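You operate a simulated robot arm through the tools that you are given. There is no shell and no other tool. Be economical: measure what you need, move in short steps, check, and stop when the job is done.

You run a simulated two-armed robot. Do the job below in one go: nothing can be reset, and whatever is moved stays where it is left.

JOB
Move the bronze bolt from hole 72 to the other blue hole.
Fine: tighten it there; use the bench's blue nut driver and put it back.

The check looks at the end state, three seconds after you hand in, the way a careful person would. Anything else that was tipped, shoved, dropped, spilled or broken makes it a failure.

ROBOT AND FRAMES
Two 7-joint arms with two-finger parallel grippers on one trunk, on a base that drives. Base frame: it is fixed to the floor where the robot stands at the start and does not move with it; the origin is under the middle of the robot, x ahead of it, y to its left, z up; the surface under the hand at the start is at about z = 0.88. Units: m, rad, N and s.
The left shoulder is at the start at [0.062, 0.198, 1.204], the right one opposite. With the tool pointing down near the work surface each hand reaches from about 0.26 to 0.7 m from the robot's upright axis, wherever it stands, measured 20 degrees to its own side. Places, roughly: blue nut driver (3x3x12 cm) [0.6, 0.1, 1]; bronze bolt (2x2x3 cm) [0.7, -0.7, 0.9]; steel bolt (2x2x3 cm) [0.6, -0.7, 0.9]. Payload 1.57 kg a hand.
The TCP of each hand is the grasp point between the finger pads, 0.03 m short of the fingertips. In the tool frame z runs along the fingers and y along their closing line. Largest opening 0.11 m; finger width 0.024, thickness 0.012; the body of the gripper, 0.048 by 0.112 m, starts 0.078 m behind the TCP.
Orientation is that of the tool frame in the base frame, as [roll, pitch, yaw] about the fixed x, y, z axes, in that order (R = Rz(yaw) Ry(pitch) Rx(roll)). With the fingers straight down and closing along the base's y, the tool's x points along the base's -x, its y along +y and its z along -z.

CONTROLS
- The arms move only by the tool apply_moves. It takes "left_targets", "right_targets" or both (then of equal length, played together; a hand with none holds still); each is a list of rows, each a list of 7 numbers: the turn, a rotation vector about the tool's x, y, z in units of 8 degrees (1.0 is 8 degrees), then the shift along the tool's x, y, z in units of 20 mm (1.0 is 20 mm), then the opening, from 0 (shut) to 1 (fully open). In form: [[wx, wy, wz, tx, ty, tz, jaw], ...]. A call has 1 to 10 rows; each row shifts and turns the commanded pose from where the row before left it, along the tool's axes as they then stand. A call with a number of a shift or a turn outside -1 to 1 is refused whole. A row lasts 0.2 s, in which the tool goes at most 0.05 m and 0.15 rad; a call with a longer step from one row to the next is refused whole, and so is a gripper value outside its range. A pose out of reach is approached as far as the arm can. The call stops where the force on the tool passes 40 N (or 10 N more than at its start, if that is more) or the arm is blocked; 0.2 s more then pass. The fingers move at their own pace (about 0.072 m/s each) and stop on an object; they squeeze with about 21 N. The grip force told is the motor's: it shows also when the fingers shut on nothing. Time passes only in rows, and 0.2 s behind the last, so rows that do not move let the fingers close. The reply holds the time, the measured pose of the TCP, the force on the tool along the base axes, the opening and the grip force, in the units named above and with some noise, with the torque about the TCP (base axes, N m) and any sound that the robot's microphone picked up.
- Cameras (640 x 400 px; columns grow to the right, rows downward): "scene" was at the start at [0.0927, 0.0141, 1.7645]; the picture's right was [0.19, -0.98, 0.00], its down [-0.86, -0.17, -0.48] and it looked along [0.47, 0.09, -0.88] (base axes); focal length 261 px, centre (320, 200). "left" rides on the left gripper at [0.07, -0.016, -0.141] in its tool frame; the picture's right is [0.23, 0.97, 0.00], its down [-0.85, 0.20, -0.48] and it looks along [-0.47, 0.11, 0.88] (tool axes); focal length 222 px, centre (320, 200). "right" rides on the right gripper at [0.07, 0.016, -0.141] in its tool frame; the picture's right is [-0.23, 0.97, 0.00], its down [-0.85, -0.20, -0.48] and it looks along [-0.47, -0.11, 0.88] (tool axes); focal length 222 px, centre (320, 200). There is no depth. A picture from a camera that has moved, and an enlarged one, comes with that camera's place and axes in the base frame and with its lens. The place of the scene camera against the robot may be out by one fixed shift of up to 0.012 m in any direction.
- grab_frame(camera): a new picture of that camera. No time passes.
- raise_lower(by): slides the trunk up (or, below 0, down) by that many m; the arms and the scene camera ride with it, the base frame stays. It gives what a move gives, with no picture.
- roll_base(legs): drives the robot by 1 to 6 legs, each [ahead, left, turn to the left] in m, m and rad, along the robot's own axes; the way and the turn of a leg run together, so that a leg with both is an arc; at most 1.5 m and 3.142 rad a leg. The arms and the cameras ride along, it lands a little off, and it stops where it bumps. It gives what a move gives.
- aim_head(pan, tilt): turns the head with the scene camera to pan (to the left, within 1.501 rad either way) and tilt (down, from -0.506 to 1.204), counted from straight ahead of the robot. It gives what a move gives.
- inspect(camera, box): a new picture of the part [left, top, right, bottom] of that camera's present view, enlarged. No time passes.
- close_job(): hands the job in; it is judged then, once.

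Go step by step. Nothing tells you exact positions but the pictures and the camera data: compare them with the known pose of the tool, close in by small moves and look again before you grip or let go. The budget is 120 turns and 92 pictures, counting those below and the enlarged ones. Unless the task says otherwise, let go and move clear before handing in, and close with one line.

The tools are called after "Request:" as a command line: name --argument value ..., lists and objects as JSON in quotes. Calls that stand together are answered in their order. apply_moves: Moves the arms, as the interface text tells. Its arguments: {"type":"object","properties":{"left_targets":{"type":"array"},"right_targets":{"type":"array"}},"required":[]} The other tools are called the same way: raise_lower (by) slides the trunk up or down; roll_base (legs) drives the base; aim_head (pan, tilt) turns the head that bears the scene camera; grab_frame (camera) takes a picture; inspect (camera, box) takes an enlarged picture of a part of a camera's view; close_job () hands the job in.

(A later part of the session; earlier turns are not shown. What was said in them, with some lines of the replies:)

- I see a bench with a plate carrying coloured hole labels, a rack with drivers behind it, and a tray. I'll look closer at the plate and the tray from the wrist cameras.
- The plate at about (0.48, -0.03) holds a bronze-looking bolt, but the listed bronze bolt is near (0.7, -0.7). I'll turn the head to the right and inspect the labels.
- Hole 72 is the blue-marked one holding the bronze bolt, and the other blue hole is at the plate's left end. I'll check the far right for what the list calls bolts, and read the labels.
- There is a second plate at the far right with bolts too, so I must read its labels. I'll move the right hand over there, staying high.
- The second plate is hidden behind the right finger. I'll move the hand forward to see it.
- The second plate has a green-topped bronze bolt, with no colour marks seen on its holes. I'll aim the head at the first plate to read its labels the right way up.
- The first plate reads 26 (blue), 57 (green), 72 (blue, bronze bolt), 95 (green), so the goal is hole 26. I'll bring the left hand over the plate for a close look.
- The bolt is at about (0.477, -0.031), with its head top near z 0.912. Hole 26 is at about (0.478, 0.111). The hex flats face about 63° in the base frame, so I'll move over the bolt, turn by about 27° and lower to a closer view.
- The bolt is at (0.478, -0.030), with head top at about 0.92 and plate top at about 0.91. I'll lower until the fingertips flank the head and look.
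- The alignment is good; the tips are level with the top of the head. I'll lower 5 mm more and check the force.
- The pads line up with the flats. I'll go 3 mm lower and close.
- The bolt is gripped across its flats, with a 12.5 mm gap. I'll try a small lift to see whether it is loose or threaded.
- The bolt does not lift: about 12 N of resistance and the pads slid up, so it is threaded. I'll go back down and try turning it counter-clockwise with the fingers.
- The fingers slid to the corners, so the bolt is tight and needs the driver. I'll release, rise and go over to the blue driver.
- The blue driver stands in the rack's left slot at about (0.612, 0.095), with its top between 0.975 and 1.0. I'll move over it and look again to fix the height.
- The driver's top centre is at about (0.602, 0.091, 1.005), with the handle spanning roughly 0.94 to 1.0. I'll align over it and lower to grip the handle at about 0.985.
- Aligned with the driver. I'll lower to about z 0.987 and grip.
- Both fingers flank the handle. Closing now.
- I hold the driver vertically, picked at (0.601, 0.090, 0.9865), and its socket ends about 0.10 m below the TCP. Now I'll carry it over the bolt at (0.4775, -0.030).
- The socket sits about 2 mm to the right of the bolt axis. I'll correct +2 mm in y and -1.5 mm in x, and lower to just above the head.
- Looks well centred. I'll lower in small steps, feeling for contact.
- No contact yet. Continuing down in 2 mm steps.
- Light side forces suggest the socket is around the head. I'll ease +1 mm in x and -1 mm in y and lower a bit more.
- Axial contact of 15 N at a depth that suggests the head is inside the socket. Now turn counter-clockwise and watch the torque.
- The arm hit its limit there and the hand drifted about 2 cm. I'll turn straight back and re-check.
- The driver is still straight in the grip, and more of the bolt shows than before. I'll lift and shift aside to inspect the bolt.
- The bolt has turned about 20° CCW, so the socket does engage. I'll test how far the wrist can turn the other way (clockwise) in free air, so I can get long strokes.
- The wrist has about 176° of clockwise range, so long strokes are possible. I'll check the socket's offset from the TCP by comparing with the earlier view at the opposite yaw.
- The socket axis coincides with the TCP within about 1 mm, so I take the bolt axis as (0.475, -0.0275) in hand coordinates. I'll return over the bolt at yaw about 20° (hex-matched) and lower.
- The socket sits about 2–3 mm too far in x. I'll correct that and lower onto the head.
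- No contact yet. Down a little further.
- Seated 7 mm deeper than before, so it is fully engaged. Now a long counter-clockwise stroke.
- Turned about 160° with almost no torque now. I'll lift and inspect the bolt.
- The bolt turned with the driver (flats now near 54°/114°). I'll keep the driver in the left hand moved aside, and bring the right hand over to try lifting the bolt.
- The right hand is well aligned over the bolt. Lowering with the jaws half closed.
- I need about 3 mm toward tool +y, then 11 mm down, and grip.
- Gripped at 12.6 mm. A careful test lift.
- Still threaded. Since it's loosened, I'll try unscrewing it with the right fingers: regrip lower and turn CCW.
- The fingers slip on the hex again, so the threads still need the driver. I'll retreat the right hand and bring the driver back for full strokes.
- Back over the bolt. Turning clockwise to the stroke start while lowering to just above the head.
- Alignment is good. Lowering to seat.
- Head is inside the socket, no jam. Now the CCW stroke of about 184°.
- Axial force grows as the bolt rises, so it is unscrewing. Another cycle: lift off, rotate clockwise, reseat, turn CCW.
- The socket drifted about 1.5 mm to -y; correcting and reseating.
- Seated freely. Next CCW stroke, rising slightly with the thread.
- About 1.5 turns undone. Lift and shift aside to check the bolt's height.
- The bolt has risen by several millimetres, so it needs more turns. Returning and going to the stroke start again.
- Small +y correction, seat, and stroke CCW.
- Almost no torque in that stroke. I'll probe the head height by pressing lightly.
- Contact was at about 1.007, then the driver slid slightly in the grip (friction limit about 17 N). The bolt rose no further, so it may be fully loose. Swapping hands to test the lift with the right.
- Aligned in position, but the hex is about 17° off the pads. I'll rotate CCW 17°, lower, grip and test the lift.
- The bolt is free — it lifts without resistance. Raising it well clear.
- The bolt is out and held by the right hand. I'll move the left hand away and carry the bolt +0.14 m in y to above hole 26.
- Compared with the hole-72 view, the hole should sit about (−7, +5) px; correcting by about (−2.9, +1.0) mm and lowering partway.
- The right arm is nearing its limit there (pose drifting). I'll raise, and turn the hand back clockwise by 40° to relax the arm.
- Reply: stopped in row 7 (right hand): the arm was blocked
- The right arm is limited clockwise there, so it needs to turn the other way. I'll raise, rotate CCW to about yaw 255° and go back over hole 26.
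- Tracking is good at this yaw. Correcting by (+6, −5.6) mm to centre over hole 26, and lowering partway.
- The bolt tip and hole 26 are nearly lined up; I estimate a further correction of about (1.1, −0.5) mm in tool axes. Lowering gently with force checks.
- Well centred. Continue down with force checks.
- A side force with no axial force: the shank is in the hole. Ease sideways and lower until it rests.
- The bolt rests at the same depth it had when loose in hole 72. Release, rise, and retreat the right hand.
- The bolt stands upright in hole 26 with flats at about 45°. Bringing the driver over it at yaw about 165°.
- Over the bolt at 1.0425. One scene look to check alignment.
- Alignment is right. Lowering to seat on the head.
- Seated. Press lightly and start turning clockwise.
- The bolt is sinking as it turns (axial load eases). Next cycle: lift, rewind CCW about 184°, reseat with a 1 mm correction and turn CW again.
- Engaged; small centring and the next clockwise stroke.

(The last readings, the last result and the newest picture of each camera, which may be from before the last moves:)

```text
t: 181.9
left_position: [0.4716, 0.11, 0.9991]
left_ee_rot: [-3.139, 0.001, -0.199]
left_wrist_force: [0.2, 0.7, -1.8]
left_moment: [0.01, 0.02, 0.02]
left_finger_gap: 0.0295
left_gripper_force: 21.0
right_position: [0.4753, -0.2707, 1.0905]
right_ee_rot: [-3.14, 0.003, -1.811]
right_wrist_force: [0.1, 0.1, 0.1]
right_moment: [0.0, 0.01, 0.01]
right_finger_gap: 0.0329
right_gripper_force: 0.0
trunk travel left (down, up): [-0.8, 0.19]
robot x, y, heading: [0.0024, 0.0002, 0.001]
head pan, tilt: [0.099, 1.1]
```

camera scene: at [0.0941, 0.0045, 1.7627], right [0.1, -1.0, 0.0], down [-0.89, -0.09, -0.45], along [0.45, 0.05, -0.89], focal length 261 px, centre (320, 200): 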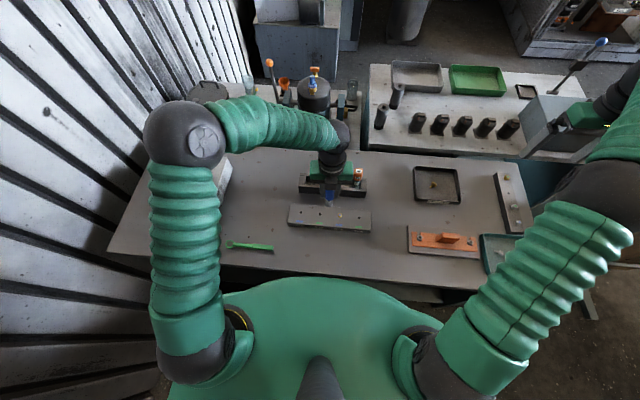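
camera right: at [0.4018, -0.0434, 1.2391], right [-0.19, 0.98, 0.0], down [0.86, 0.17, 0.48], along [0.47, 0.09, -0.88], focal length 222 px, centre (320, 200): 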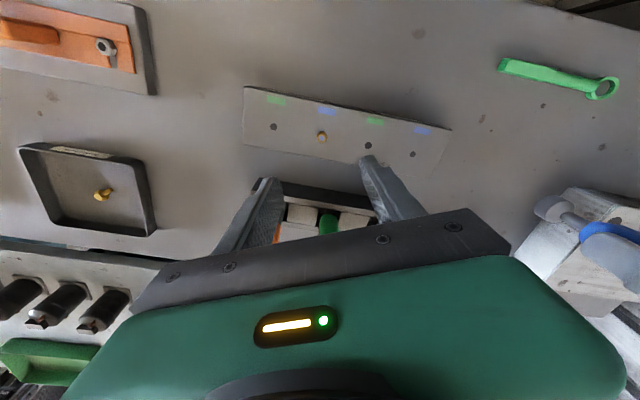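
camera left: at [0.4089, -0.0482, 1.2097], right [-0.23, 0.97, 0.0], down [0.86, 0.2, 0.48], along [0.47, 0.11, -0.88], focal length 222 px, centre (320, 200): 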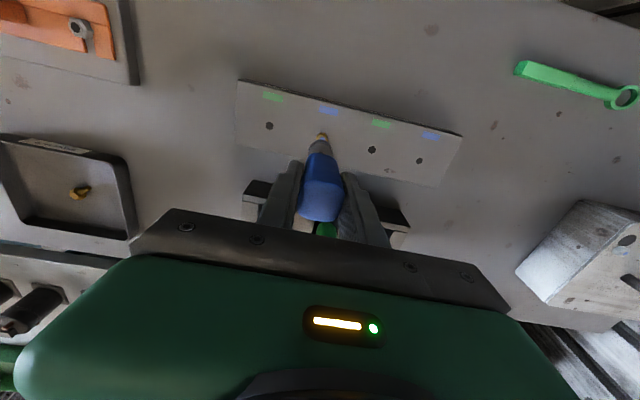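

Smooth turning. Third cycle.

Request:
apply_moves --left_targets '[[0, 0, 0, 0, 0, -0.6, 0], [0, 0, 0, 0, 0, -0.6, 0], [0, 0, -1, 0, 0.009, 0, 0], [0, 0, -1, 0, 0.009, 0, 0], [0, 0, -1, 0, 0.009, 0, 0], [0, 0, -1, 0, 0.009, 0, 0], [0, 0, -1, 0, 0.009, 0, 0], [0, 0, -1, 0, 0.009, 0, 0], [0, 0, -1, 0, 0.009, 0, 0], [0, 0, -1, 0, 0.009, 0, 0]]'

Request:
apply_moves --left_targets '[[0, 0, -1, 0, 0.009, 0, 0], [0, 0, -1, 0, 0.009, 0, 0], [0, 0, -1, 0, 0.009, 0, 0], [0, 0, -1, 0, 0.009, 0, 0], [0, 0, -1, 0, 0.009, 0, 0], [0, 0, -1, 0, 0.009, 0, 0], [0, 0, -1, 0, 0.009, 0, 0], [0, 0, -1, 0, 0.009, 0, 0], [0, 0, -1, 0, 0.009, 0, 0], [0, 0, -1, 0, 0.009, 0, 0]]'

Request:
apply_moves --left_targets '[[0, 0, -1, 0, 0.009, 0, 0], [0, 0, -1, 0, 0.009, 0, 0], [0, 0, -1, 0, 0.009, 0, 0], [0, 0, -1, 0, 0.009, 0, 0], [0, 0, -1, 0, 0.009, 0, 0], [0, 0, 0, 0, 0, 0, 0]]'

Request:
apply_moves --left_targets '[[0, 0, 0, 0, 0, 0.3, 0], [0, 0, 0, 0, 0, 0.3, 0], [0, 0, 0, 0, 0, 0.2, 0], [0, 0, 0, 0, 0, 0.2, 0], [0, 0, 0, 0, 0, 0.1, 0], [0, 0, 0, 0, 0, 0.1, 0], [0, 0, 0, 0, 0, 0.05, 0], [0, 0, 0, 0, 0, 0, 0]]'

```text
t: 184.1
left_position: [0.473, 0.1094, 1.0224]
left_ee_rot: [3.141, -0.002, 0.921]
left_wrist_force: [-0.7, -1.7, -0.9]
left_moment: [-0.04, -0.02, 0.02]
left_finger_gap: 0.0297
left_gripper_force: 21.1
right_position: [0.4752, -0.2709, 1.0912]
right_ee_rot: [-3.138, 0.001, -1.81]
right_wrist_force: [0.5, 0.4, -0.2]
right_moment: [0.03, 0.0, -0.01]
right_finger_gap: 0.0331
right_gripper_force: 0.0
trunk travel left (down, up): [-0.8, 0.19]
robot x, y, heading: [0.0015, 0.001, 0.004]
head pan, tilt: [0.099, 1.1]
```

```text
t: 186.3
left_position: [0.4746, 0.1099, 1.0234]
left_ee_rot: [3.139, 0.002, 2.319]
left_wrist_force: [-0.2, 0.4, -0.6]
left_moment: [-0.01, 0.0, 0.01]
left_finger_gap: 0.0295
left_gripper_force: 20.9
right_position: [0.4753, -0.2712, 1.0914]
right_ee_rot: [-3.138, 0.0, -1.811]
right_wrist_force: [-0.4, -0.5, 0.1]
right_moment: [0.03, 0.0, 0.0]
right_finger_gap: 0.0329
right_gripper_force: 0.0
trunk travel left (down, up): [-0.8, 0.19]
robot x, y, heading: [-0.0004, -0.0022, -0.003]
head pan, tilt: [0.099, 1.1]
```

```text
t: 187.7
left_position: [0.4741, 0.1108, 1.0235]
left_ee_rot: [3.14, 0.003, 3.017]
left_wrist_force: [0.1, -0.2, -1.7]
left_moment: [0.01, 0.03, -0.01]
left_finger_gap: 0.0298
left_gripper_force: 20.7
right_position: [0.4742, -0.2715, 1.0903]
right_ee_rot: [-3.14, 0.002, -1.813]
right_wrist_force: [0.7, 0.3, 0.3]
right_moment: [-0.04, -0.02, 0.01]
right_finger_gap: 0.0327
right_gripper_force: 0.1
trunk travel left (down, up): [-0.8, 0.19]
robot x, y, heading: [0.0013, 0.0017, -0.001]
head pan, tilt: [0.099, 1.1]
```

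```text
t: 189.5
left_position: [0.476, 0.1128, 0.9977]
left_ee_rot: [3.139, 0.002, 3.015]
left_wrist_force: [0.6, 0.5, 0.3]
left_moment: [0.0, 0.0, 0.01]
left_finger_gap: 0.0298
left_gripper_force: 21.3
right_position: [0.4742, -0.2715, 1.0907]
right_ee_rot: [-3.14, 0.002, -1.812]
right_wrist_force: [0.0, 0.3, 0.7]
right_moment: [0.0, -0.02, -0.02]
right_finger_gap: 0.033
right_gripper_force: 0.1
trunk travel left (down, up): [-0.8, 0.19]
robot x, y, heading: [-0.004, -0.0004, 0.003]
head pan, tilt: [0.099, 1.1]
```

Freely seated. Third clockwise stroke.

Request:
apply_moves --left_targets '[[0, 0, 0, 0, 0, 0.03, 0], [0, 0, 1, 0, -0.009, 0.006, 0], [0, 0, 1, 0, -0.009, 0.006, 0], [0, 0, 1, 0, -0.009, 0.006, 0], [0, 0, 1, 0, -0.009, 0.006, 0], [0, 0, 1, 0, -0.009, 0.006, 0], [0, 0, 1, 0, -0.009, 0.006, 0], [0, 0, 1, 0, -0.009, 0.006, 0], [0, 0, 1, 0, -0.009, 0.006, 0], [0, 0, 1, 0, -0.009, 0.006, 0]]'

Request:
apply_moves --left_targets '[[0, 0, 1, 0, -0.009, 0.006, 0], [0, 0, 1, 0, -0.009, 0.006, 0], [0, 0, 1, 0, -0.009, 0.006, 0], [0, 0, 1, 0, -0.009, 0.006, 0], [0, 0, 1, 0, -0.009, 0.006, 0], [0, 0, 1, 0, -0.009, 0.006, 0], [0, 0, 1, 0, -0.009, 0.006, 0], [0, 0, 1, 0, -0.009, 0.006, 0], [0, 0, 1, 0, -0.009, 0.006, 0], [0, 0, 1, 0, -0.009, 0.006, 0]]'

Request:
apply_moves --left_targets '[[0, 0, 1, 0, -0.009, 0, 0], [0, 0, 1, 0, -0.009, 0, 0], [0, 0, 1, 0, -0.009, 0, 0], [0, 0, 1, 0, -0.009, 0, 0], [0, 0, 0, 0, 0, 0, 0]]'

```text
t: 191.7
left_position: [0.4743, 0.11, 0.9973]
left_ee_rot: [3.138, 0.001, 1.757]
left_wrist_force: [1.2, 2.5, 12.7]
left_moment: [0.08, -0.16, 0.11]
left_finger_gap: 0.0296
left_gripper_force: 21.0
right_position: [0.4737, -0.2711, 1.0914]
right_ee_rot: [-3.139, 0.002, -1.811]
right_wrist_force: [0.2, -0.1, -0.4]
right_moment: [-0.03, 0.02, 0.01]
right_finger_gap: 0.0329
right_gripper_force: 0.1
trunk travel left (down, up): [-0.8, 0.19]
robot x, y, heading: [0.0014, 0.0009, 0.0]
head pan, tilt: [0.099, 1.1]
```

```text
t: 193.9
left_position: [0.4722, 0.1104, 0.9962]
left_ee_rot: [-3.14, -0.002, 0.359]
left_wrist_force: [4.6, -0.3, 14.2]
left_moment: [-0.16, -0.16, 0.14]
left_finger_gap: 0.0295
left_gripper_force: 20.9
right_position: [0.4736, -0.2719, 1.0914]
right_ee_rot: [-3.141, 0.001, -1.812]
right_wrist_force: [0.1, 0.1, -0.2]
right_moment: [0.0, 0.0, -0.02]
right_finger_gap: 0.0329
right_gripper_force: 0.1
trunk travel left (down, up): [-0.8, 0.19]
robot x, y, heading: [0.0005, 0.001, -0.001]
head pan, tilt: [0.099, 1.1]
```

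```text
t: 195.1
left_position: [0.4713, 0.1112, 0.9955]
left_ee_rot: [-3.139, -0.003, -0.199]
left_wrist_force: [2.1, 0.0, 14.5]
left_moment: [-0.04, 0.0, 0.07]
left_finger_gap: 0.0296
left_gripper_force: 20.7
right_position: [0.4739, -0.2719, 1.0907]
right_ee_rot: [-3.14, 0.005, -1.811]
right_wrist_force: [-0.1, 0.8, -0.6]
right_moment: [-0.01, -0.04, 0.01]
right_finger_gap: 0.033
right_gripper_force: 0.0
trunk travel left (down, up): [-0.8, 0.19]
robot x, y, heading: [0.002, -0.0011, 0.0]
head pan, tilt: [0.099, 1.1]
```

Torque rose to about 0.14 N·m, so it's nearing seated. Fourth cycle to tighten.

Request:
apply_moves --left_targets '[[0, 0, 0, 0, 0, -0.6, 0], [0, 0, 0, 0, 0, -0.6, 0], [0, 0, -1, 0, 0.009, 0, 0], [0, 0, -1, 0, 0.009, 0, 0], [0, 0, -1, 0, 0.009, 0, 0], [0, 0, -1, 0, 0.009, 0, 0], [0, 0, -1, 0, 0.009, 0, 0], [0, 0, -1, 0, 0.009, 0, 0], [0, 0, -1, 0, 0.009, 0, 0], [0, 0, -1, 0, 0.009, 0, 0]]'

Request:
apply_moves --left_targets '[[0, 0, -1, 0, 0.009, 0, 0], [0, 0, -1, 0, 0.009, 0, 0], [0, 0, -1, 0, 0.009, 0, 0], [0, 0, -1, 0, 0.009, 0, 0], [0, 0, -1, 0, 0.009, 0, 0], [0, 0, -1, 0, 0.009, 0, 0], [0, 0, -1, 0, 0.009, 0, 0], [0, 0, -1, 0, 0.009, 0, 0], [0, 0, -1, 0, 0.009, 0, 0], [0, 0, -1, 0, 0.009, 0, 0]]'

Request:
apply_moves --left_targets '[[0, 0, -1, 0, 0.009, 0, 0], [0, 0, -1, 0, 0.009, 0, 0], [0, 0, -1, 0, 0.009, 0, 0], [0, 0, -1, 0, 0.009, 0, 0], [0, 0, -1, 0, 0.009, 0, 0], [0, 0, 0, 0, 0, 0, 0]]'

Request:
apply_moves --left_targets '[[0, 0, 0, 0, 0, 0.3, 0], [0, 0, 0, 0, 0, 0.3, 0], [0, 0, 0, 0, 0, 0.2, 0], [0, 0, 0, 0, 0, 0.1, 0], [0, 0, 0, 0, 0, 0.1, 0], [0, 0, 0, 0, 0, 0.1, 0], [0, 0, 0, 0, 0, 0.05, 0], [0, 0, 0, 0, 0, 0, 0]]'

Request:
apply_moves --left_targets '[[0, 0, 1, 0, -0.009, 0.006, 0], [0, 0, 1, 0, -0.009, 0.006, 0], [0, 0, 1, 0, -0.009, 0.006, 0], [0, 0, 1, 0, -0.009, 0.006, 0], [0, 0, 1, 0, -0.009, 0.006, 0], [0, 0, 1, 0, -0.009, 0.006, 0]]'

```text
t: 197.3
left_position: [0.4731, 0.1113, 1.0196]
left_ee_rot: [-3.14, -0.001, 0.923]
left_wrist_force: [0.2, 0.4, -1.4]
left_moment: [-0.01, 0.0, 0.01]
left_finger_gap: 0.0297
left_gripper_force: 20.1
right_position: [0.4744, -0.2705, 1.0915]
right_ee_rot: [-3.141, 0.002, -1.812]
right_wrist_force: [-0.7, -0.5, 0.5]
right_moment: [0.01, 0.0, 0.04]
right_finger_gap: 0.033
right_gripper_force: 0.0
trunk travel left (down, up): [-0.8, 0.19]
robot x, y, heading: [0.0003, -0.0002, -0.001]
head pan, tilt: [0.099, 1.1]
```

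```text
t: 199.5
left_position: [0.4755, 0.109, 1.0203]
left_ee_rot: [3.139, 0.0, 2.319]
left_wrist_force: [1.4, -0.2, -1.2]
left_moment: [-0.01, 0.0, -0.01]
left_finger_gap: 0.0296
left_gripper_force: 20.5
right_position: [0.4742, -0.2708, 1.09]
right_ee_rot: [-3.14, 0.0, -1.812]
right_wrist_force: [0.0, 0.1, 0.4]
right_moment: [-0.01, -0.02, -0.04]
right_finger_gap: 0.0331
right_gripper_force: 0.2
trunk travel left (down, up): [-0.8, 0.19]
robot x, y, heading: [-0.0039, -0.0019, -0.003]
head pan, tilt: [0.099, 1.1]
```

```text
t: 200.9
left_position: [0.4761, 0.1106, 1.0195]
left_ee_rot: [3.14, 0.001, 3.016]
left_wrist_force: [0.1, -0.3, -1.7]
left_moment: [-0.02, 0.04, 0.01]
left_finger_gap: 0.0298
left_gripper_force: 21.1
right_position: [0.4749, -0.2704, 1.0915]
right_ee_rot: [-3.14, 0.001, -1.811]
right_wrist_force: [-0.2, 0.0, 0.1]
right_moment: [0.0, -0.01, 0.03]
right_finger_gap: 0.0329
right_gripper_force: 0.1
trunk travel left (down, up): [-0.8, 0.19]
robot x, y, heading: [-0.0005, -0.0051, -0.0]
head pan, tilt: [0.099, 1.1]
```

```text
t: 202.7
left_position: [0.4758, 0.1104, 0.9957]
left_ee_rot: [3.14, -0.001, 3.014]
left_wrist_force: [-0.8, -0.2, -1.0]
left_moment: [0.02, -0.01, 0.0]
left_finger_gap: 0.0296
left_gripper_force: 21.1
right_position: [0.4751, -0.271, 1.0915]
right_ee_rot: [-3.14, 0.004, -1.812]
right_wrist_force: [-0.6, 0.2, -0.2]
right_moment: [0.02, 0.0, 0.02]
right_finger_gap: 0.0332
right_gripper_force: 0.1
trunk travel left (down, up): [-0.8, 0.19]
robot x, y, heading: [0.0003, -0.0061, 0.003]
head pan, tilt: [0.099, 1.1]
```

```text
t: 204.1
left_position: [0.4739, 0.1106, 0.995]
left_ee_rot: [3.14, 0.0, 2.176]
left_wrist_force: [-0.4, 0.3, -1.5]
left_moment: [-0.02, -0.02, 0.46]
left_finger_gap: 0.0298
left_gripper_force: 21.2
right_position: [0.4733, -0.271, 1.0903]
right_ee_rot: [-3.139, 0.001, -1.811]
right_wrist_force: [-1.1, -0.4, 0.8]
right_moment: [-0.03, 0.0, 0.0]
right_finger_gap: 0.0331
right_gripper_force: 0.1
trunk travel left (down, up): [-0.8, 0.19]
robot x, y, heading: [-0.0011, 0.0041, 0.001]
head pan, tilt: [0.099, 1.1]
```

Torque has jumped to 0.46 N·m: it is biting. A little more to confirm it's tight.

Request:
apply_moves --left_targets '[[0, 0, 1, 0, -0.009, 0, 0], [0, 0, 1, 0, -0.009, 0, 0]]'

Request:
apply_moves --left_targets '[[0, 0, 1, 0, -0.009, 0, 0], [0, 0, 1, 0, -0.009, 0, 0]]'

```text
t: 204.7
left_position: [0.4729, 0.1088, 0.9958]
left_ee_rot: [3.14, 0.0, 1.892]
left_wrist_force: [0.0, 0.3, -1.8]
left_moment: [0.01, -0.04, 0.45]
left_finger_gap: 0.0297
left_gripper_force: 20.9
right_position: [0.4744, -0.2705, 1.0911]
right_ee_rot: [-3.139, 0.001, -1.811]
right_wrist_force: [-0.1, -0.1, 0.0]
right_moment: [0.0, 0.0, 0.01]
right_finger_gap: 0.0328
right_gripper_force: 0.1
trunk travel left (down, up): [-0.8, 0.19]
robot x, y, heading: [-0.002, 0.0, -0.005]
head pan, tilt: [0.099, 1.1]
```

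```text
t: 205.3
left_position: [0.4722, 0.1097, 0.9968]
left_ee_rot: [-3.14, -0.002, 1.617]
left_wrist_force: [0.5, 0.3, -1.0]
left_moment: [-0.01, -0.02, 0.44]
left_finger_gap: 0.0296
left_gripper_force: 21.1
right_position: [0.4748, -0.2708, 1.0911]
right_ee_rot: [3.141, 0.003, -1.812]
right_wrist_force: [-0.2, -0.4, -0.8]
right_moment: [0.02, -0.02, -0.01]
right_finger_gap: 0.0332
right_gripper_force: 0.0
trunk travel left (down, up): [-0.8, 0.19]
robot x, y, heading: [-0.0033, -0.0005, -0.0]
head pan, tilt: [0.099, 1.1]
```

Torque plateaus at 0.45 while it keeps turning without slipping in the grip. Continuing the stroke to the end stop.

Request:
apply_moves --left_targets '[[0, 0, 1, 0, -0.009, 0, 0], [0, 0, 1, 0, -0.009, 0, 0], [0, 0, 1, 0, -0.009, 0, 0], [0, 0, 1, 0, -0.009, 0, 0], [0, 0, 1, 0, -0.009, 0, 0], [0, 0, 1, 0, -0.009, 0, 0]]'

Request:
inspect --camera "left" --box '[240, 90, 400, 230]'

```text
t: 206.7
left_position: [0.4733, 0.1091, 0.9966]
left_ee_rot: [3.141, -0.001, 0.776]
left_wrist_force: [0.2, 0.4, -2.2]
left_moment: [0.01, 0.01, 0.45]
left_finger_gap: 0.0296
left_gripper_force: 20.7
right_position: [0.4746, -0.2707, 1.0906]
right_ee_rot: [-3.139, 0.004, -1.811]
right_wrist_force: [0.6, -0.9, -0.4]
right_moment: [0.02, 0.0, -0.02]
right_finger_gap: 0.0334
right_gripper_force: 0.0
trunk travel left (down, up): [-0.8, 0.19]
robot x, y, heading: [-0.0017, -0.0002, 0.001]
head pan, tilt: [0.099, 1.1]
```

```text
2.86 times, centred on (320, 160) of left
camera zoom: at [0.5126, 0.1688, 1.1379], right [0.84, -0.54, 0.0], down [-0.47, -0.74, 0.48], along [-0.26, -0.4, -0.88], focal length 635 px, centre (320, 314)
```

zoom: 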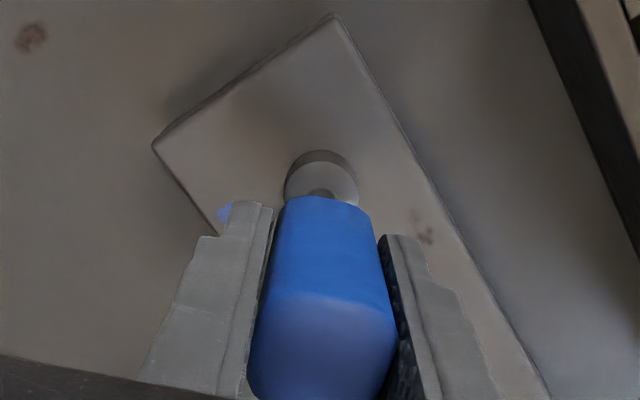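

It keeps a steady 0.45 N·m with the handle unslipped in the grip, which reads as a tightened limit. I'll lift off, turn back to yaw 180°, and inspect the bolt.

Request:
apply_moves --left_targets '[[0, 0, -0.3, 0, 0, 0, 0], [0, 0, 0, 0, 0, -0.6, 0], [0, 0, 0, 0, 0, -0.6, 0], [0, 0, 0, 0, 0, -1, 0], [0, 0, 0, 0, 0, -1, 0], [0, 0, -1, 0, 0, -1, 0], [0, 0, -1, 0, 0, -1, 0], [0, 0, -1, 0, 0, 0, 0], [0, 0, -1, 0, 0, 0, 0], [0, 0, -1, 0, 0, 0, 0]]'

Request:
apply_moves --left_targets '[[0, 0, -1, 0, 0, 0, 0], [0, 0, -1, 0, 0, 0, 0], [0, 0, -1, 0, 0, 0, 0], [0, 0, -1, 0, 0, 0, 0], [0, 0, -1, 0, 0, 0, 0], [0, 0, -1, 0, 0, 0, 0], [0, 0, -1, 0, 0, 0, 0], [0, 0, -1, 0, 0, 0, 0], [0, 0, -1, 0, 0, 0, 0], [0, 0, -1, 0, 0, 0, 0]]'

Request:
apply_moves --left_targets '[[0, 0, -1, 0, 1, 0, 0], [0, 0, -0.6, 0, 1, 0, 0], [0, 0, 0, 0, 0, 0, 0]]'

Request:
inspect --camera "left" --box '[220, 90, 340, 170]'

```text
t: 208.9
left_position: [0.4728, 0.1103, 1.1002]
left_ee_rot: [3.14, -0.002, 1.522]
left_wrist_force: [0.1, -0.2, -1.0]
left_moment: [0.0, 0.0, -0.02]
left_finger_gap: 0.0299
left_gripper_force: 21.1
right_position: [0.4727, -0.2711, 1.0911]
right_ee_rot: [-3.141, 0.003, -1.813]
right_wrist_force: [-0.2, 0.4, 0.1]
right_moment: [-0.01, -0.02, -0.01]
right_finger_gap: 0.0332
right_gripper_force: 0.0
trunk travel left (down, up): [-0.8, 0.19]
robot x, y, heading: [0.0003, -0.0023, -0.003]
head pan, tilt: [0.099, 1.1]
```

```text
t: 211.1
left_position: [0.4709, 0.1086, 1.1002]
left_ee_rot: [3.138, 0.0, 2.921]
left_wrist_force: [-1.7, 0.3, -0.5]
left_moment: [0.03, -0.03, -0.02]
left_finger_gap: 0.0296
left_gripper_force: 21.3
right_position: [0.4737, -0.2727, 1.0906]
right_ee_rot: [-3.141, 0.004, -1.812]
right_wrist_force: [0.4, -0.6, -0.4]
right_moment: [0.02, 0.02, -0.01]
right_finger_gap: 0.0326
right_gripper_force: 0.1
trunk travel left (down, up): [-0.8, 0.19]
robot x, y, heading: [0.0018, -0.002, 0.001]
head pan, tilt: [0.099, 1.1]
```

```text
t: 211.9
left_position: [0.4771, 0.1492, 1.099]
left_ee_rot: [3.14, 0.002, 3.14]
left_wrist_force: [-1.5, 0.6, -1.2]
left_moment: [-0.02, 0.0, 0.01]
left_finger_gap: 0.0298
left_gripper_force: 21.2
right_position: [0.4739, -0.2712, 1.0907]
right_ee_rot: [-3.139, 0.002, -1.813]
right_wrist_force: [-0.2, 0.1, -0.3]
right_moment: [0.0, -0.01, -0.03]
right_finger_gap: 0.0331
right_gripper_force: 0.0
trunk travel left (down, up): [-0.8, 0.19]
robot x, y, heading: [-0.0009, 0.0013, 0.001]
head pan, tilt: [0.099, 1.1]
```

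```text
5.00 times, centred on (280, 130) of left
camera zoom: at [0.4091, 0.132, 1.2417], right [-0.23, 0.97, 0.0], down [0.85, 0.2, 0.48], along [0.47, 0.11, -0.88], focal length 1111 px, centre (520, 550)
```

zoom: 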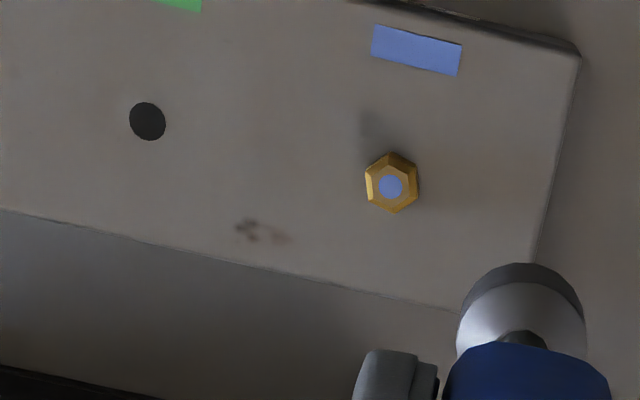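

The bolt is seated in hole 26, and the driver's torque limit was reached. Now return the driver to the rack's left slot.

Request:
apply_moves --left_targets '[[0, 0, 0, 0, -1, -1, 0], [0, 0, 0, 0, -1, -0.5, 0], [0, 0, 0, -1, -1, 0, 0], [0, 0, 0, -1, 0, 0, 0], [0, 0, 0, -1, 0, 0, 0], [0, 0, 0, -1, 0, 0, 0], [0, 0, 0, -1, 0, 0, 0], [0, 0, 0, -1, 0, 0, 0], [0, 0, 0, -0.35, 0, 0, 0], [0, 0, 0, 0, 0, 0, 0]]'

Request:
apply_moves --left_targets '[[0, 0, 0, 0, 0, 0, 0]]'

Request:
inspect --camera "left" --box '[210, 70, 410, 230]'

```text
t: 214.1
left_position: [0.6056, 0.0906, 1.1291]
left_ee_rot: [3.14, 0.003, 3.14]
left_wrist_force: [0.8, 0.2, -0.6]
left_moment: [0.02, -0.01, -0.03]
left_finger_gap: 0.0298
left_gripper_force: 20.9
right_position: [0.4749, -0.2717, 1.0903]
right_ee_rot: [-3.141, 0.003, -1.811]
right_wrist_force: [0.2, 0.4, 0.4]
right_moment: [0.01, 0.02, 0.0]
right_finger_gap: 0.0329
right_gripper_force: 0.1
trunk travel left (down, up): [-0.8, 0.19]
robot x, y, heading: [-0.0005, -0.0017, 0.005]
head pan, tilt: [0.099, 1.1]
```

```text
t: 214.5
left_position: [0.6068, 0.0883, 1.1285]
left_ee_rot: [3.139, -0.001, 3.14]
left_wrist_force: [0.8, -0.1, -1.8]
left_moment: [-0.01, 0.04, 0.0]
left_finger_gap: 0.0295
left_gripper_force: 21.2
right_position: [0.4737, -0.2698, 1.0918]
right_ee_rot: [3.14, 0.002, -1.813]
right_wrist_force: [0.1, -0.2, 0.4]
right_moment: [0.01, 0.0, -0.01]
right_finger_gap: 0.033
right_gripper_force: 0.0
trunk travel left (down, up): [-0.8, 0.19]
robot x, y, heading: [0.0014, -0.003, 0.002]
head pan, tilt: [0.099, 1.1]
```

```text
2.50 times, centred on (310, 150) of left
camera zoom: at [0.5373, 0.0708, 1.2711], right [-0.23, 0.97, 0.0], down [0.86, 0.2, 0.48], along [0.47, 0.11, -0.88], focal length 555 px, centre (345, 325)
```

zoom: 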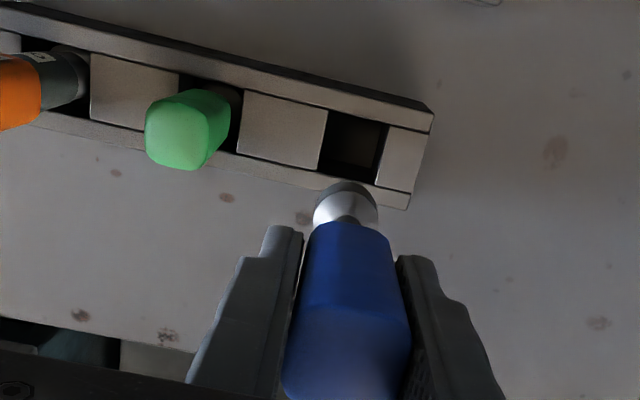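

The hand is about 5 mm too far in x. Correcting and lowering slowly into the slot with force checks.

Request:
apply_moves --left_targets '[[0, 0, 0, 0.26, 0, 0.5, 0], [0, 0, 0, 0, 0, 1, 0], [0, 0, 0, 0, 0, 1, 0], [0, 0, 0, 0, 0, 1, 0], [0, 0, 0, 0, 0, 0.5, 0], [0, 0, 0, 0, 0, 0, 0]]'

Request:
apply_moves --left_targets '[[0, 0, 0, 0, 0, 0.3, 0], [0, 0, 0, 0, 0, 0.3, 0], [0, 0, 0, 0, 0, 0, 0]]'

```text
t: 215.9
left_position: [0.6004, 0.0897, 1.049]
left_ee_rot: [3.139, 0.001, 3.139]
left_wrist_force: [-0.3, -0.7, -1.3]
left_moment: [-0.02, 0.01, 0.02]
left_finger_gap: 0.0296
left_gripper_force: 20.9
right_position: [0.4747, -0.2708, 1.09]
right_ee_rot: [-3.138, 0.005, -1.809]
right_wrist_force: [-0.3, 0.3, -0.4]
right_moment: [0.04, -0.04, 0.02]
right_finger_gap: 0.0328
right_gripper_force: 0.1
trunk travel left (down, up): [-0.8, 0.19]
robot x, y, heading: [-0.0006, -0.001, 0.002]
head pan, tilt: [0.099, 1.1]
```

```text
t: 216.7
left_position: [0.5994, 0.0894, 1.0375]
left_ee_rot: [3.138, 0.002, -3.142]
left_wrist_force: [0.4, -0.2, -1.9]
left_moment: [0.02, 0.0, 0.0]
left_finger_gap: 0.0297
left_gripper_force: 21.1
right_position: [0.4749, -0.2716, 1.0918]
right_ee_rot: [-3.139, 0.004, -1.81]
right_wrist_force: [0.0, 0.1, -0.3]
right_moment: [-0.03, -0.01, 0.03]
right_finger_gap: 0.0332
right_gripper_force: 0.1
trunk travel left (down, up): [-0.8, 0.19]
robot x, y, heading: [0.001, 0.0007, -0.002]
head pan, tilt: [0.099, 1.1]
```

Position matches the pick pose and there's no contact. Continuing down.

Request:
apply_moves --left_targets '[[0, 0, 0, 0, 0, 0.3, 0], [0, 0, 0, 0, 0, 0.3, 0], [0, 0, 0, 0, 0, 0, 0]]'

Request:
apply_moves --left_targets '[[0, 0, 0, 0, 0, 0.3, 0], [0, 0, 0, 0, 0, 0.3, 0], [0, 0, 0, 0, 0, 0.3, 0], [0, 0, 0, 0, 0, 0.3, 0], [0, 0, 0, 0, 0, 0.2, 0], [0, 0, 0, 0, 0, 0, 0]]'

```text
t: 217.5
left_position: [0.6015, 0.09, 1.025]
left_ee_rot: [-3.141, 0.002, 3.141]
left_wrist_force: [0.2, 0.6, -1.9]
left_moment: [-0.03, -0.02, 0.0]
left_finger_gap: 0.0296
left_gripper_force: 20.8
right_position: [0.474, -0.2708, 1.0912]
right_ee_rot: [-3.139, 0.003, -1.812]
right_wrist_force: [-0.7, 0.6, -0.3]
right_moment: [0.0, 0.04, -0.02]
right_finger_gap: 0.033
right_gripper_force: 0.1
trunk travel left (down, up): [-0.8, 0.19]
robot x, y, heading: [-0.0029, -0.0019, 0.0]
head pan, tilt: [0.099, 1.1]
```

```text
t: 218.9
left_position: [0.6004, 0.0883, 0.9974]
left_ee_rot: [3.138, 0.0, 3.137]
left_wrist_force: [-0.1, -0.7, -1.4]
left_moment: [0.01, -0.04, 0.01]
left_finger_gap: 0.0295
left_gripper_force: 20.7
right_position: [0.4755, -0.2716, 1.0918]
right_ee_rot: [-3.139, 0.003, -1.812]
right_wrist_force: [-0.8, 0.0, -1.2]
right_moment: [0.01, 0.01, 0.0]
right_finger_gap: 0.0329
right_gripper_force: 0.0
trunk travel left (down, up): [-0.8, 0.19]
robot x, y, heading: [0.0026, -0.0031, 0.001]
head pan, tilt: [0.099, 1.1]
```

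It slides into the slot freely. Lowering in fine steps to find the floor.

Request:
apply_moves --left_targets '[[0, 0, 0, 0, 0, 0.2, 0], [0, 0, 0, 0, 0, 0.2, 0], [0, 0, 0, 0, 0, 0, 0]]'

Request:
apply_moves --left_targets '[[0, 0, 0, 0, 0, 0.1, 0], [0, 0, 0, 0, 0, 0.1, 0], [0, 0, 0, 0, 0, 0, 0]]'

```text
t: 219.7
left_position: [0.6007, 0.0889, 0.9917]
left_ee_rot: [3.14, 0.002, 3.141]
left_wrist_force: [0.6, -0.4, -0.5]
left_moment: [0.02, 0.02, -0.02]
left_finger_gap: 0.0296
left_gripper_force: 21.3
right_position: [0.4746, -0.2723, 1.0914]
right_ee_rot: [-3.139, 0.003, -1.813]
right_wrist_force: [-0.3, 0.0, -0.1]
right_moment: [-0.02, -0.02, -0.01]
right_finger_gap: 0.033
right_gripper_force: 0.1
trunk travel left (down, up): [-0.8, 0.19]
robot x, y, heading: [-0.004, -0.0028, -0.0]
head pan, tilt: [0.099, 1.1]
```

```text
t: 220.5
left_position: [0.6007, 0.0891, 0.9854]
left_ee_rot: [3.139, 0.0, 3.139]
left_wrist_force: [0.4, -0.3, -1.0]
left_moment: [-0.01, 0.02, 0.02]
left_finger_gap: 0.0298
left_gripper_force: 21.2
right_position: [0.4744, -0.2711, 1.0921]
right_ee_rot: [-3.14, 0.002, -1.812]
right_wrist_force: [-0.2, -0.5, 0.3]
right_moment: [0.0, 0.03, 0.03]
right_finger_gap: 0.0331
right_gripper_force: 0.0
trunk travel left (down, up): [-0.8, 0.19]
robot x, y, heading: [0.0002, -0.0029, 0.001]
head pan, tilt: [0.099, 1.1]
```

Request:
apply_moves --left_targets '[[0, 0, 0, 0, 0, 0.1, 0], [0, 0, 0, 0, 0, 0.05, 0], [0, 0, 0, 0, 0, 0, 0]]'

Request:
apply_moves --left_targets '[[0, 0, 0, 0, 0, 0.1, 0], [0, 0, 0, 0, 0, 0, 0]]'

```text
t: 221.3
left_position: [0.6011, 0.0883, 0.9828]
left_ee_rot: [3.14, 0.002, 3.141]
left_wrist_force: [-0.3, 0.2, -2.0]
left_moment: [-0.02, 0.0, 0.0]
left_finger_gap: 0.0296
left_gripper_force: 20.9
right_position: [0.475, -0.2706, 1.0903]
right_ee_rot: [-3.141, 0.002, -1.811]
right_wrist_force: [-0.1, -0.8, -1.2]
right_moment: [0.03, 0.03, -0.02]
right_finger_gap: 0.0332
right_gripper_force: 0.1
trunk travel left (down, up): [-0.8, 0.19]
robot x, y, heading: [-0.0019, 0.0008, -0.001]
head pan, tilt: [0.099, 1.1]
```

```text
t: 221.9
left_position: [0.6019, 0.0883, 0.9807]
left_ee_rot: [3.141, 0.001, 3.141]
left_wrist_force: [-0.1, -1.2, -1.9]
left_moment: [0.01, 0.0, -0.03]
left_finger_gap: 0.0297
left_gripper_force: 21.0
right_position: [0.4744, -0.2719, 1.0914]
right_ee_rot: [-3.139, 0.004, -1.812]
right_wrist_force: [0.1, -0.3, 0.7]
right_moment: [-0.01, 0.01, 0.01]
right_finger_gap: 0.033
right_gripper_force: 0.0
trunk travel left (down, up): [-0.8, 0.19]
robot x, y, heading: [-0.002, -0.0013, -0.0]
head pan, tilt: [0.099, 1.1]
```

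No floor contact yet (the driver had slid up in the grip). A few more steps.

Request:
apply_moves --left_targets '[[0, 0, 0, 0, 0, 0.1, 0], [0, 0, 0, 0, 0, 0, 0]]'

Request:
apply_moves --left_targets '[[0, 0, 0, 0, 0, 0.1, 0], [0, 0, 0, 0, 0, 0, 0]]'

```text
t: 222.5
left_position: [0.6002, 0.0891, 0.9785]
left_ee_rot: [3.141, 0.001, 3.139]
left_wrist_force: [0.0, -0.8, -1.0]
left_moment: [0.02, 0.01, -0.01]
left_finger_gap: 0.0299
left_gripper_force: 21.2
right_position: [0.4747, -0.2725, 1.0897]
right_ee_rot: [-3.14, 0.003, -1.812]
right_wrist_force: [0.1, -0.4, 0.2]
right_moment: [-0.02, -0.02, -0.01]
right_finger_gap: 0.0329
right_gripper_force: 0.0
trunk travel left (down, up): [-0.8, 0.19]
robot x, y, heading: [0.0023, 0.0003, -0.001]
head pan, tilt: [0.099, 1.1]
```

```text
t: 223.1
left_position: [0.6012, 0.0894, 0.976]
left_ee_rot: [3.139, 0.001, 3.139]
left_wrist_force: [0.3, 0.4, -0.2]
left_moment: [0.02, -0.02, 0.02]
left_finger_gap: 0.0299
left_gripper_force: 21.0
right_position: [0.4732, -0.2718, 1.09]
right_ee_rot: [-3.139, 0.005, -1.812]
right_wrist_force: [-0.5, -0.5, 0.9]
right_moment: [0.03, 0.01, 0.02]
right_finger_gap: 0.033
right_gripper_force: 0.2
trunk travel left (down, up): [-0.8, 0.19]
robot x, y, heading: [-0.0017, -0.0022, 0.005]
head pan, tilt: [0.099, 1.1]
```

Request:
apply_moves --left_targets '[[0, 0, 0, 0, 0, 0.1, 0], [0, 0, 0, 0, 0, 0, 0]]'

Request:
apply_moves --left_targets '[[0, 0, 0, 0, 0, 0.1, 0], [0, 0, 0, 0, 0, 0, 0]]'

```text
t: 223.7
left_position: [0.6007, 0.0886, 0.975]
left_ee_rot: [3.139, 0.003, 3.14]
left_wrist_force: [-0.6, -0.9, -0.9]
left_moment: [0.04, -0.05, 0.0]
left_finger_gap: 0.0298
left_gripper_force: 20.8
right_position: [0.4744, -0.2709, 1.0905]
right_ee_rot: [-3.139, 0.004, -1.812]
right_wrist_force: [0.3, 0.1, 0.5]
right_moment: [0.01, -0.04, 0.04]
right_finger_gap: 0.033
right_gripper_force: 0.0
trunk travel left (down, up): [-0.8, 0.19]
robot x, y, heading: [0.0017, 0.0005, 0.001]
head pan, tilt: [0.099, 1.1]
```

```text
t: 224.3
left_position: [0.6005, 0.0898, 0.9729]
left_ee_rot: [3.141, 0.002, 3.14]
left_wrist_force: [0.4, -0.7, -0.8]
left_moment: [0.02, -0.03, 0.02]
left_finger_gap: 0.0296
left_gripper_force: 20.8
right_position: [0.4748, -0.2714, 1.0913]
right_ee_rot: [-3.141, 0.002, -1.811]
right_wrist_force: [0.3, 1.5, 0.0]
right_moment: [-0.02, 0.0, 0.01]
right_finger_gap: 0.0331
right_gripper_force: 0.2
trunk travel left (down, up): [-0.8, 0.19]
robot x, y, heading: [0.0006, -0.0002, -0.0]
head pan, tilt: [0.099, 1.1]
```

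I'll use one picture to see how far the driver and fingertips are from the rack.

Request:
inspect --camera "scene" --box '[290, 150, 360, 205]'

```text
7.27 times, centred on (325, 178) of scene
camera zoom: at [0.0944, 0.0058, 1.7627], right [0.1, -1.0, 0.0], down [-0.89, -0.09, -0.45], along [0.45, 0.05, -0.89], focal length 1896 px, centre (284, 364)
```

zoom: 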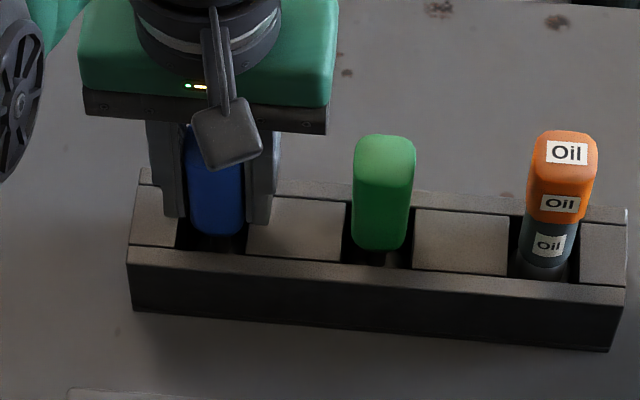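

The driver's handle sits at the same height against the rack as originally. Release and rise straight up.

Request:
apply_moves --left_targets '[[0, 0, 0, 0, 0, 0.05, 0], [0, 0, 0, 0, 0, 0, 0.32], [0, 0, 0, 0, 0, 0, 0.4], [0, 0, 0, 0, 0, 0, 0.5], [0, 0, 0, 0, 0, 0, 0.5], [0, 0, 0, 0, 0, -0.3, 0.5], [0, 0, 0, 0, 0, -0.7, 0.5], [0, 0, 0, 0, 0, -1, 0.5], [0, 0, 0, 0, 0, -1, 0.5], [0, 0, 0, 0, 0, -1, 0.5]]'

Request:
apply_moves --left_targets '[[0, 0, 0, 0, 0, -1, 0.5], [0, 0, 0, 0, 0, -1, 0.5], [0, 0, 0, 0, 0, -1, 0.5], [0, 0, 0, 0.5, 1, -1, 0.5], [0, 0, 0, 0.5, 1, 0, 0.5], [0, 0, 0, 0.5, 1, 0, 0.5], [0, 0, 0, 0.5, 1, 0, 0.5], [0, 0, 0, 0.5, 1, 0, 0.5], [0, 0, 0, 0, 1, 0, 0.5], [0, 0, 0, 0, 0, 0, 0.5]]'

Request:
inspect --camera "scene" --box '[275, 145, 385, 235]'

```text
t: 226.5
left_position: [0.6002, 0.0886, 1.0531]
left_ee_rot: [3.14, 0.002, 3.14]
left_wrist_force: [-0.1, 0.6, -0.5]
left_moment: [-0.01, 0.0, 0.0]
left_finger_gap: 0.0549
left_gripper_force: 0.0
right_position: [0.4743, -0.272, 1.0912]
right_ee_rot: [-3.141, 0.002, -1.813]
right_wrist_force: [-0.6, -0.7, -0.7]
right_moment: [0.02, -0.01, 0.02]
right_finger_gap: 0.0331
right_gripper_force: 0.1
trunk travel left (down, up): [-0.8, 0.19]
robot x, y, heading: [0.0004, 0.0011, -0.001]
head pan, tilt: [0.099, 1.1]
```

```text
t: 228.7
left_position: [0.5523, 0.2106, 1.1313]
left_ee_rot: [3.141, 0.001, 3.14]
left_wrist_force: [0.3, 0.8, -0.1]
left_moment: [0.03, 0.0, 0.0]
left_finger_gap: 0.0548
left_gripper_force: 0.1
right_position: [0.4746, -0.2705, 1.0919]
right_ee_rot: [3.141, 0.002, -1.813]
right_wrist_force: [0.0, -0.5, 0.2]
right_moment: [-0.01, -0.01, 0.03]
right_finger_gap: 0.0331
right_gripper_force: 0.0
trunk travel left (down, up): [-0.8, 0.19]
robot x, y, heading: [0.0015, 0.0018, 0.001]
head pan, tilt: [0.099, 1.1]
```

```text
4.44 times, centred on (330, 190) of scene
camera zoom: at [0.0941, 0.0069, 1.7627], right [0.1, -1.0, 0.0], down [-0.89, -0.09, -0.45], along [0.45, 0.05, -0.89], focal length 1159 px, centre (276, 244)
```

zoom: 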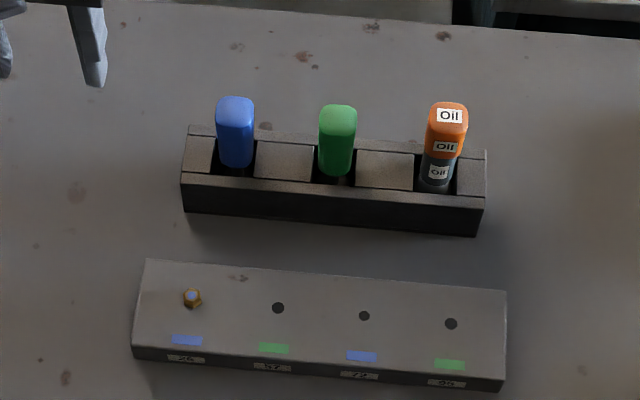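

The blue driver stands upright in its own slot, and the bronze bolt sits in hole 26 with both hands clear. I'm handing in.

Request:
close_job

```text
The job is handed in.
```

I moved the bronze bolt from hole 72 to hole 26, the other blue hole. I tightened it there with the blue nut driver until the torque held steady at about 0.45 N·m, and put the driver back in its rack slot. The tool never hit a hard stop, so I judged it tight from that steady torque and from the head sitting about as low as it did in hole 72.
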